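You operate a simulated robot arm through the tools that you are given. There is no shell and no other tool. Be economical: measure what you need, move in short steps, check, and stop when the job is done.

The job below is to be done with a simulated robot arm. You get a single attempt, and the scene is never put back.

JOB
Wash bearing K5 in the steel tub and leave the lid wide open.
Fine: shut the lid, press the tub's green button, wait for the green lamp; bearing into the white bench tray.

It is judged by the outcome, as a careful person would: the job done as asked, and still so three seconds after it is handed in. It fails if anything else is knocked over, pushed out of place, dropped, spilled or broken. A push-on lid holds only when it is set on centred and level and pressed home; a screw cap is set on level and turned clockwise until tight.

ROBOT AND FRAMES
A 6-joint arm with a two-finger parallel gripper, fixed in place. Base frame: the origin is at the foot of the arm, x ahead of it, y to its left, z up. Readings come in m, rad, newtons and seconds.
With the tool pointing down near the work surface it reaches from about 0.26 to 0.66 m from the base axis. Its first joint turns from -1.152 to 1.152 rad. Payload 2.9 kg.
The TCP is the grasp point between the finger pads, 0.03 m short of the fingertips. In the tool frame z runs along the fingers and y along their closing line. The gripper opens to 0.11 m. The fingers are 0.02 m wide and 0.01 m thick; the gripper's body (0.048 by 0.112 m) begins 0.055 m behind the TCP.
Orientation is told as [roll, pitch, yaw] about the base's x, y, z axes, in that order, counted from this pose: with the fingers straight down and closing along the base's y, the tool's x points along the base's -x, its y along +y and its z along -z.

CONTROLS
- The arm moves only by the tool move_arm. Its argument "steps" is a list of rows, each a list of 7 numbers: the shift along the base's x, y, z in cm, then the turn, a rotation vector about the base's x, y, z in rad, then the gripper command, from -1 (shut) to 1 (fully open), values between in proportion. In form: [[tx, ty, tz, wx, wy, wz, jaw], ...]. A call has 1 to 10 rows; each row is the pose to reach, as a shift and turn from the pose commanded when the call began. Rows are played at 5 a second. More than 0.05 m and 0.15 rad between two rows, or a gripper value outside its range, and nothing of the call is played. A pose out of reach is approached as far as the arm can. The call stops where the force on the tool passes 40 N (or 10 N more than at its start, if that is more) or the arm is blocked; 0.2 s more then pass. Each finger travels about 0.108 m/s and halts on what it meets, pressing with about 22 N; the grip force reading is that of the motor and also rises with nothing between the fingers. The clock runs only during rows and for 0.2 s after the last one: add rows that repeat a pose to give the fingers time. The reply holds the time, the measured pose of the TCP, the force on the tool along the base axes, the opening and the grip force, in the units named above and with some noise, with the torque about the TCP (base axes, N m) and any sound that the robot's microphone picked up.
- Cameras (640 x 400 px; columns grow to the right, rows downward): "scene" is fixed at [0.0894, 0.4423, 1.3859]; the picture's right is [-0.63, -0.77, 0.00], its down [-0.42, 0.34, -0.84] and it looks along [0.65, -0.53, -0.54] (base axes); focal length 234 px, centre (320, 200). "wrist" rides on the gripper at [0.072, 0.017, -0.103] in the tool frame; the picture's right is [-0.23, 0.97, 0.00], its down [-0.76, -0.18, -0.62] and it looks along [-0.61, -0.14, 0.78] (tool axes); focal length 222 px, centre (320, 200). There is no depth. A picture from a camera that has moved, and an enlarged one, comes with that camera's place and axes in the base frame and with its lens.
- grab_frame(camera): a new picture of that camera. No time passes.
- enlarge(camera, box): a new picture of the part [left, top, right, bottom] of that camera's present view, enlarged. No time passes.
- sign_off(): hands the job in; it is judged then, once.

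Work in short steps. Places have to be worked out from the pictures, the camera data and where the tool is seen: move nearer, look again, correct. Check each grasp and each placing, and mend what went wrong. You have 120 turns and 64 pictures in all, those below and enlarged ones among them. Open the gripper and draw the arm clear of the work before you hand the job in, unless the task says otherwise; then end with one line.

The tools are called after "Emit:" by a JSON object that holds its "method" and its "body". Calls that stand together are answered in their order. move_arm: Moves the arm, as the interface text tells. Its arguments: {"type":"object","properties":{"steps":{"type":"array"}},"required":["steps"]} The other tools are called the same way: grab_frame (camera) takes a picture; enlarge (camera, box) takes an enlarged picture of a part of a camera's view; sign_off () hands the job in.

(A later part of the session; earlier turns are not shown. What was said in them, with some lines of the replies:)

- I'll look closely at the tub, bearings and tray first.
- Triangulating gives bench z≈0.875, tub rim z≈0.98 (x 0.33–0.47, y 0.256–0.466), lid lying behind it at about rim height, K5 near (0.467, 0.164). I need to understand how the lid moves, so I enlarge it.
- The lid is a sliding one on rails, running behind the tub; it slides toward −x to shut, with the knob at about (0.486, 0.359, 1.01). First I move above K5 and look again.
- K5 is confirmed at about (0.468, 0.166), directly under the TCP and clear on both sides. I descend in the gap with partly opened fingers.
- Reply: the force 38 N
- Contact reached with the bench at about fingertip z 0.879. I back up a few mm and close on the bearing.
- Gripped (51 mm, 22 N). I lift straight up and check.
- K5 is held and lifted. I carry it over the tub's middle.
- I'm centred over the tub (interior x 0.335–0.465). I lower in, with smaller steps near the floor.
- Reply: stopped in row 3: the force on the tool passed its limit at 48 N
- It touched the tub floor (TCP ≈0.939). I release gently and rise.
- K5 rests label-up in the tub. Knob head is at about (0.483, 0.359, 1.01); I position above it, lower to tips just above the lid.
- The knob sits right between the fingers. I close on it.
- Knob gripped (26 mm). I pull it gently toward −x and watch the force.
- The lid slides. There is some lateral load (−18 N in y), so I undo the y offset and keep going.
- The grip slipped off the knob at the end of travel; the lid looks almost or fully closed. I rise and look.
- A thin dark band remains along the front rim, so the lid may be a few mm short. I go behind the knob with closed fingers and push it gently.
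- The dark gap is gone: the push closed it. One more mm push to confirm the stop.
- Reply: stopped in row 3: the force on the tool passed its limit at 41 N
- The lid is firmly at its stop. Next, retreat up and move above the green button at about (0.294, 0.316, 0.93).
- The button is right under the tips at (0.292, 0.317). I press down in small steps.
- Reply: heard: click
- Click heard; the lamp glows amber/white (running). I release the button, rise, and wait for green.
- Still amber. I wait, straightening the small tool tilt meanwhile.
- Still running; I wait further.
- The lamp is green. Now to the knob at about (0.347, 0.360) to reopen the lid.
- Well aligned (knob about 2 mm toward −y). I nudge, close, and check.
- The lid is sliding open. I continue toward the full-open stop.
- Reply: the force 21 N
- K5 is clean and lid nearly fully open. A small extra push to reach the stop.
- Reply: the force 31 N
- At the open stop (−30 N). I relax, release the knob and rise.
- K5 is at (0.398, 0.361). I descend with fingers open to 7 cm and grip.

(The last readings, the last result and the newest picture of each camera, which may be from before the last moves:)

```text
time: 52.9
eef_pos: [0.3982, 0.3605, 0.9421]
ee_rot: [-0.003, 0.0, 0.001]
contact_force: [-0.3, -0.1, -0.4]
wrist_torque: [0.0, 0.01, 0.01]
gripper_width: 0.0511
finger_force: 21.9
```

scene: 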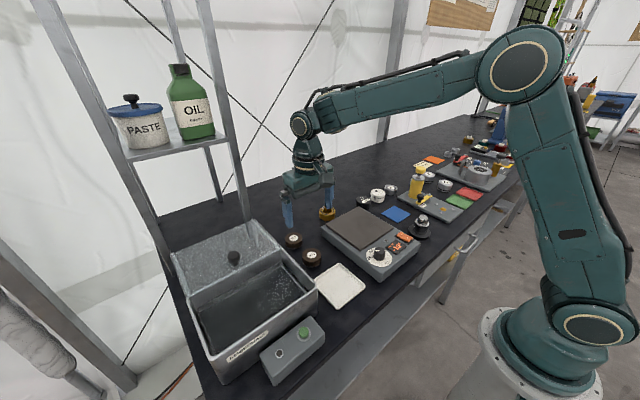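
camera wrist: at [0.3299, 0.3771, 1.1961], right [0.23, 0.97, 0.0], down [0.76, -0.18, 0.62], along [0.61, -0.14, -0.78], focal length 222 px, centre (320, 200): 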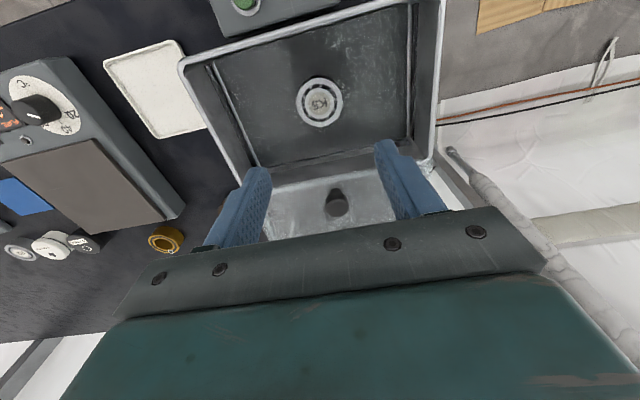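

Gripped. Lift clear and carry to above the tray (≈0.353, 0.165).

Emit:
{"method": "move_arm", "body": {"steps": [[0, 0, 4, 0, 0, 0, -0.6], [0, 0, 8, 0, 0, 0, -0.6], [0, 0, 12, 0, 0, 0, -0.6], [0, 0, 15, 0, 0, 0, -0.6], [-1, -4, 15, 0, 0, 0, -0.6], [-2, -8, 15, 0, 0, 0, -0.6], [-3, -12, 15, 0, 0, 0, -0.6], [-4, -16, 15, 0, 0, 0, -0.6], [-4.5, -19.5, 15, 0, 0, 0, -0.6], [-4.5, -19.5, 15, 0, 0, 0, -0.6]]}}

Emit:
{"method": "grab_frame", "body": {"camera": "wrist"}}

Emit:
{"method": "enlarge", "body": {"camera": "scene", "box": [140, 190, 380, 390]}}

```text
time: 55.1
eef_pos: [0.3555, 0.1651, 1.0944]
ee_rot: [-0.002, 0.001, 0.001]
contact_force: [-0.4, -0.4, -1.2]
wrist_torque: [0.0, 0.02, -0.01]
gripper_width: 0.0511
finger_force: 22.0
```

```text
28 pictures are left
camera wrist: at [0.2836, 0.1817, 1.1993], right [0.23, 0.97, 0.0], down [0.76, -0.18, 0.62], along [0.61, -0.14, -0.78], focal length 222 px, centre (320, 200)
```

wrist: 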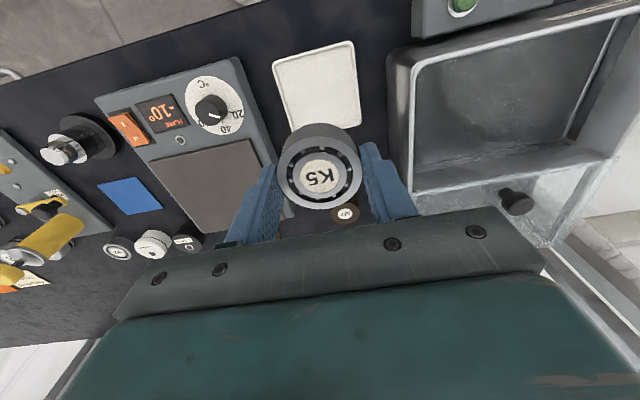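

```text
2.00 times, centred on (260, 290) of scene
camera zoom: at [0.0894, 0.4423, 1.3858], right [-0.63, -0.77, 0.0], down [-0.42, 0.34, -0.84], along [0.65, -0.53, -0.54], focal length 469 px, centre (440, 20)
```

zoom: 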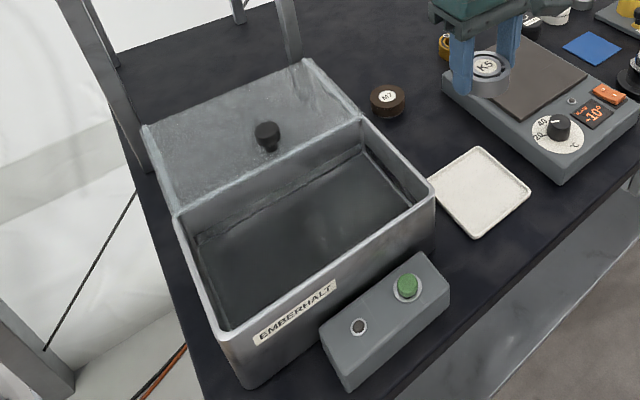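

Tray spans x 0.308–0.405, y 0.119–0.215 (centre ≈0.356, 0.167); I'm on it. I lower to just above the tray floor.

Emit:
{"method": "move_arm", "body": {"steps": [[0.1, 0.2, -4, 0, 0, 0, -0.6], [0.1, 0.2, -8, 0, 0, 0, -0.6], [0.1, 0.2, -12, 0, 0, 0, -0.6], [0.1, 0.2, -14.5, 0, 0, 0, -0.6], [0.1, 0.2, -15.8, 0, 0, 0, -0.6], [0.1, 0.2, -15.8, 0, 0, 0, -0.6]]}}

Emit:
{"method": "grab_frame", "body": {"camera": "wrist"}}

Emit:
{"method": "enlarge", "body": {"camera": "scene", "box": [260, 220, 420, 320]}}

```text
time: 56.5
eef_pos: [0.3552, 0.1672, 0.9356]
ee_rot: [-0.001, 0.001, 0.001]
contact_force: [0.4, -0.3, -2.4]
wrist_torque: [-0.02, 0.0, -0.03]
gripper_width: 0.0513
finger_force: 21.8
```

```text
26 pictures are left
camera wrist: at [0.2847, 0.1838, 1.0403], right [0.23, 0.97, 0.0], down [0.76, -0.18, 0.62], along [0.61, -0.14, -0.78], focal length 222 px, centre (320, 200)
```

wrist: 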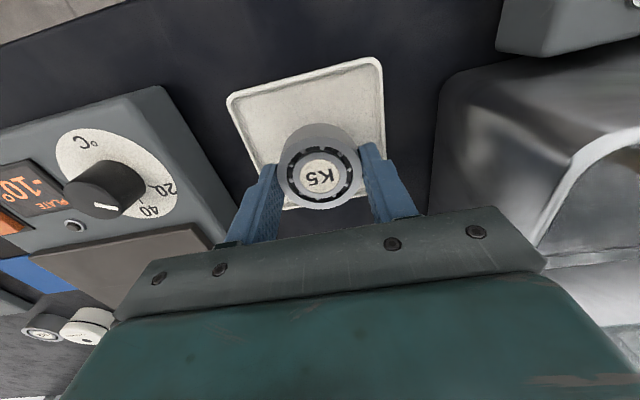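

```text
4.00 times, centred on (340, 270) of scene
camera zoom: at [0.0894, 0.4423, 1.3858], right [-0.63, -0.77, 0.0], down [-0.42, 0.34, -0.84], along [0.65, -0.53, -0.54], focal length 938 px, centre (240, -80)
```

zoom: 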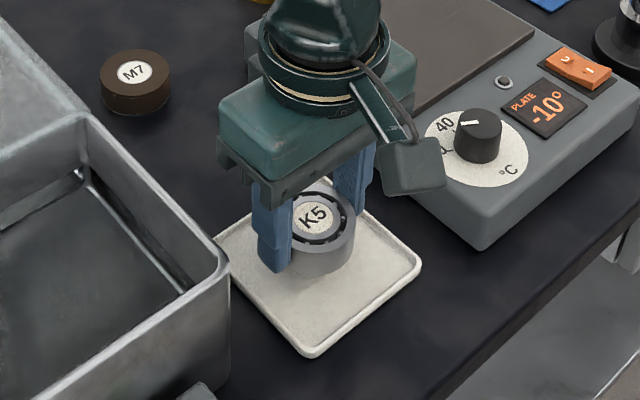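

Centre confirmed near (0.356, 0.165). I lower in small steps until contact.

Emit:
{"method": "move_arm", "body": {"steps": [[0, -0.2, -0.4, 0, 0, 0, -0.6], [0, -0.2, -0.8, 0, 0, 0, -0.6], [0, -0.2, -1.1, 0, 0, 0, -0.6], [0, -0.2, -1.3, 0, 0, 0, -0.6]]}}

```text
time: 57.5
eef_pos: [0.3562, 0.1643, 0.922]
ee_rot: [-0.002, 0.0, 0.002]
contact_force: [0.9, -0.7, -1.8]
wrist_torque: [-0.02, 0.0, 0.0]
gripper_width: 0.0513
finger_force: 22.3
```

Emit:
{"method": "move_arm", "body": {"steps": [[0, 0, -0.2, 0, 0, 0, -0.6], [0, 0, -0.4, 0, 0, 0, -0.6], [0, 0, -0.5, 0, 0, 0, -0.6]]}}

```text
time: 58.3
eef_pos: [0.355, 0.1644, 0.9172]
ee_rot: [0.0, 0.001, 0.001]
contact_force: [1.3, -0.1, -1.2]
wrist_torque: [0.01, 0.04, 0.0]
gripper_width: 0.051
finger_force: 22.0
```

Emit:
{"method": "move_arm", "body": {"steps": [[0, 0, -0.1, 0, 0, 0, -0.6], [0, 0, -0.2, 0, 0, 0, -0.6], [0, 0, -0.3, 0, 0, 0, -0.6]]}}

```text
time: 59.1
eef_pos: [0.3561, 0.1635, 0.9146]
ee_rot: [-0.002, -0.002, 0.0]
contact_force: [-1.2, -5.7, 14.1]
wrist_torque: [0.05, 0.12, 0.03]
gripper_width: 0.0512
finger_force: 21.5
```

Contact with the tray floor (14 N). I ease up slightly, open just enough (≈6 cm), and rise.

Emit:
{"method": "move_arm", "body": {"steps": [[0, 0, 0.1, 0, 0, 0, -0.02], [0, 0, 0.1, 0, 0, 0, 0.1], [0, 0, 0.1, 0, 0, 0, 0.1], [0, 0, 0.1, 0, 0, 0, 0.1], [0, 0, 3, 0, 0, 0, 0.1], [0, 0, 7, 0, 0, 0, 0.1], [0, 0, 12, 0, 0, 0, 0.1], [0, 0, 17, 0, 0, 0, 0.3], [0, 0, 20, 0, 0, 0, 0.5]]}}

Emit:
{"method": "grab_frame", "body": {"camera": "wrist"}}

Emit:
{"method": "grab_frame", "body": {"camera": "scene"}}

Emit:
{"method": "enlarge", "body": {"camera": "scene", "box": [150, 190, 390, 390]}}

```text
time: 61.1
eef_pos: [0.3558, 0.1649, 1.1142]
ee_rot: [-0.002, 0.0, 0.001]
contact_force: [0.6, -0.1, -0.2]
wrist_torque: [0.0, -0.04, 0.02]
gripper_width: 0.0825
finger_force: 0.0
```

```text
24 pictures are left
camera wrist: at [0.2842, 0.1822, 1.2187], right [0.23, 0.97, 0.0], down [0.76, -0.18, 0.62], along [0.61, -0.14, -0.78], focal length 222 px, centre (320, 200)
```

wrist: 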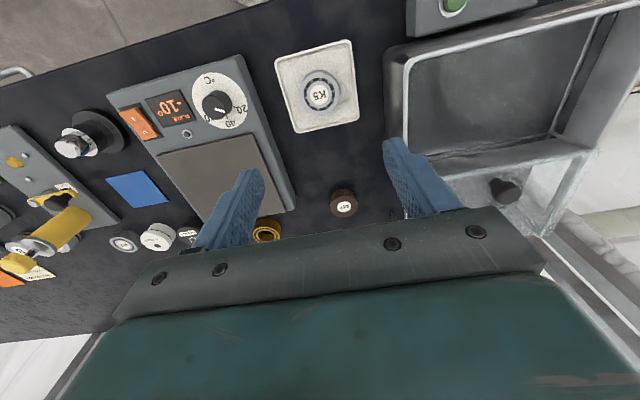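

```text
23 pictures are left
```

scene: 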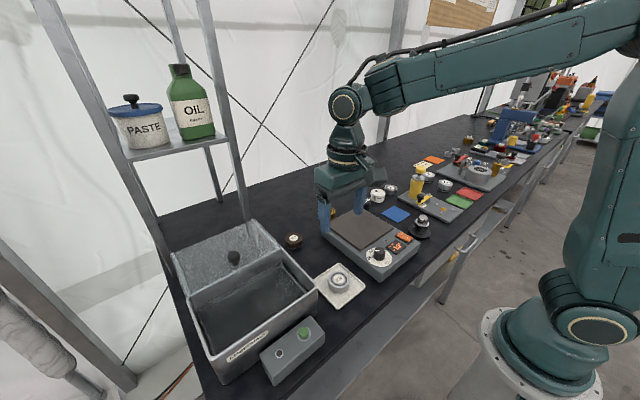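

```text
2.00 times, centred on (270, 290) of scene
camera zoom: at [0.0894, 0.4423, 1.3859], right [-0.63, -0.77, 0.0], down [-0.42, 0.34, -0.84], along [0.65, -0.53, -0.54], focal length 469 px, centre (420, 20)
```

zoom: 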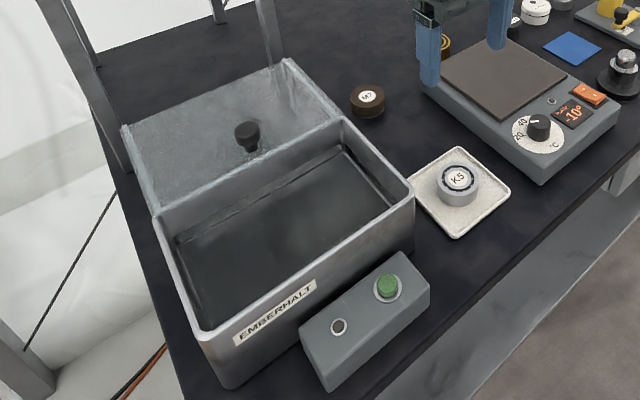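

K5 sits clean and flat in the white tray, the lid is at its open stop, nothing else has moved, and the arm is clear with the gripper open. I hand it in.

Emit:
{"method": "sign_off", "body": {}}

```text
The job is handed in.
```

Bearing K5 was washed until the green lamp came on and is now in the white bench tray, with the tub lid left wide open.
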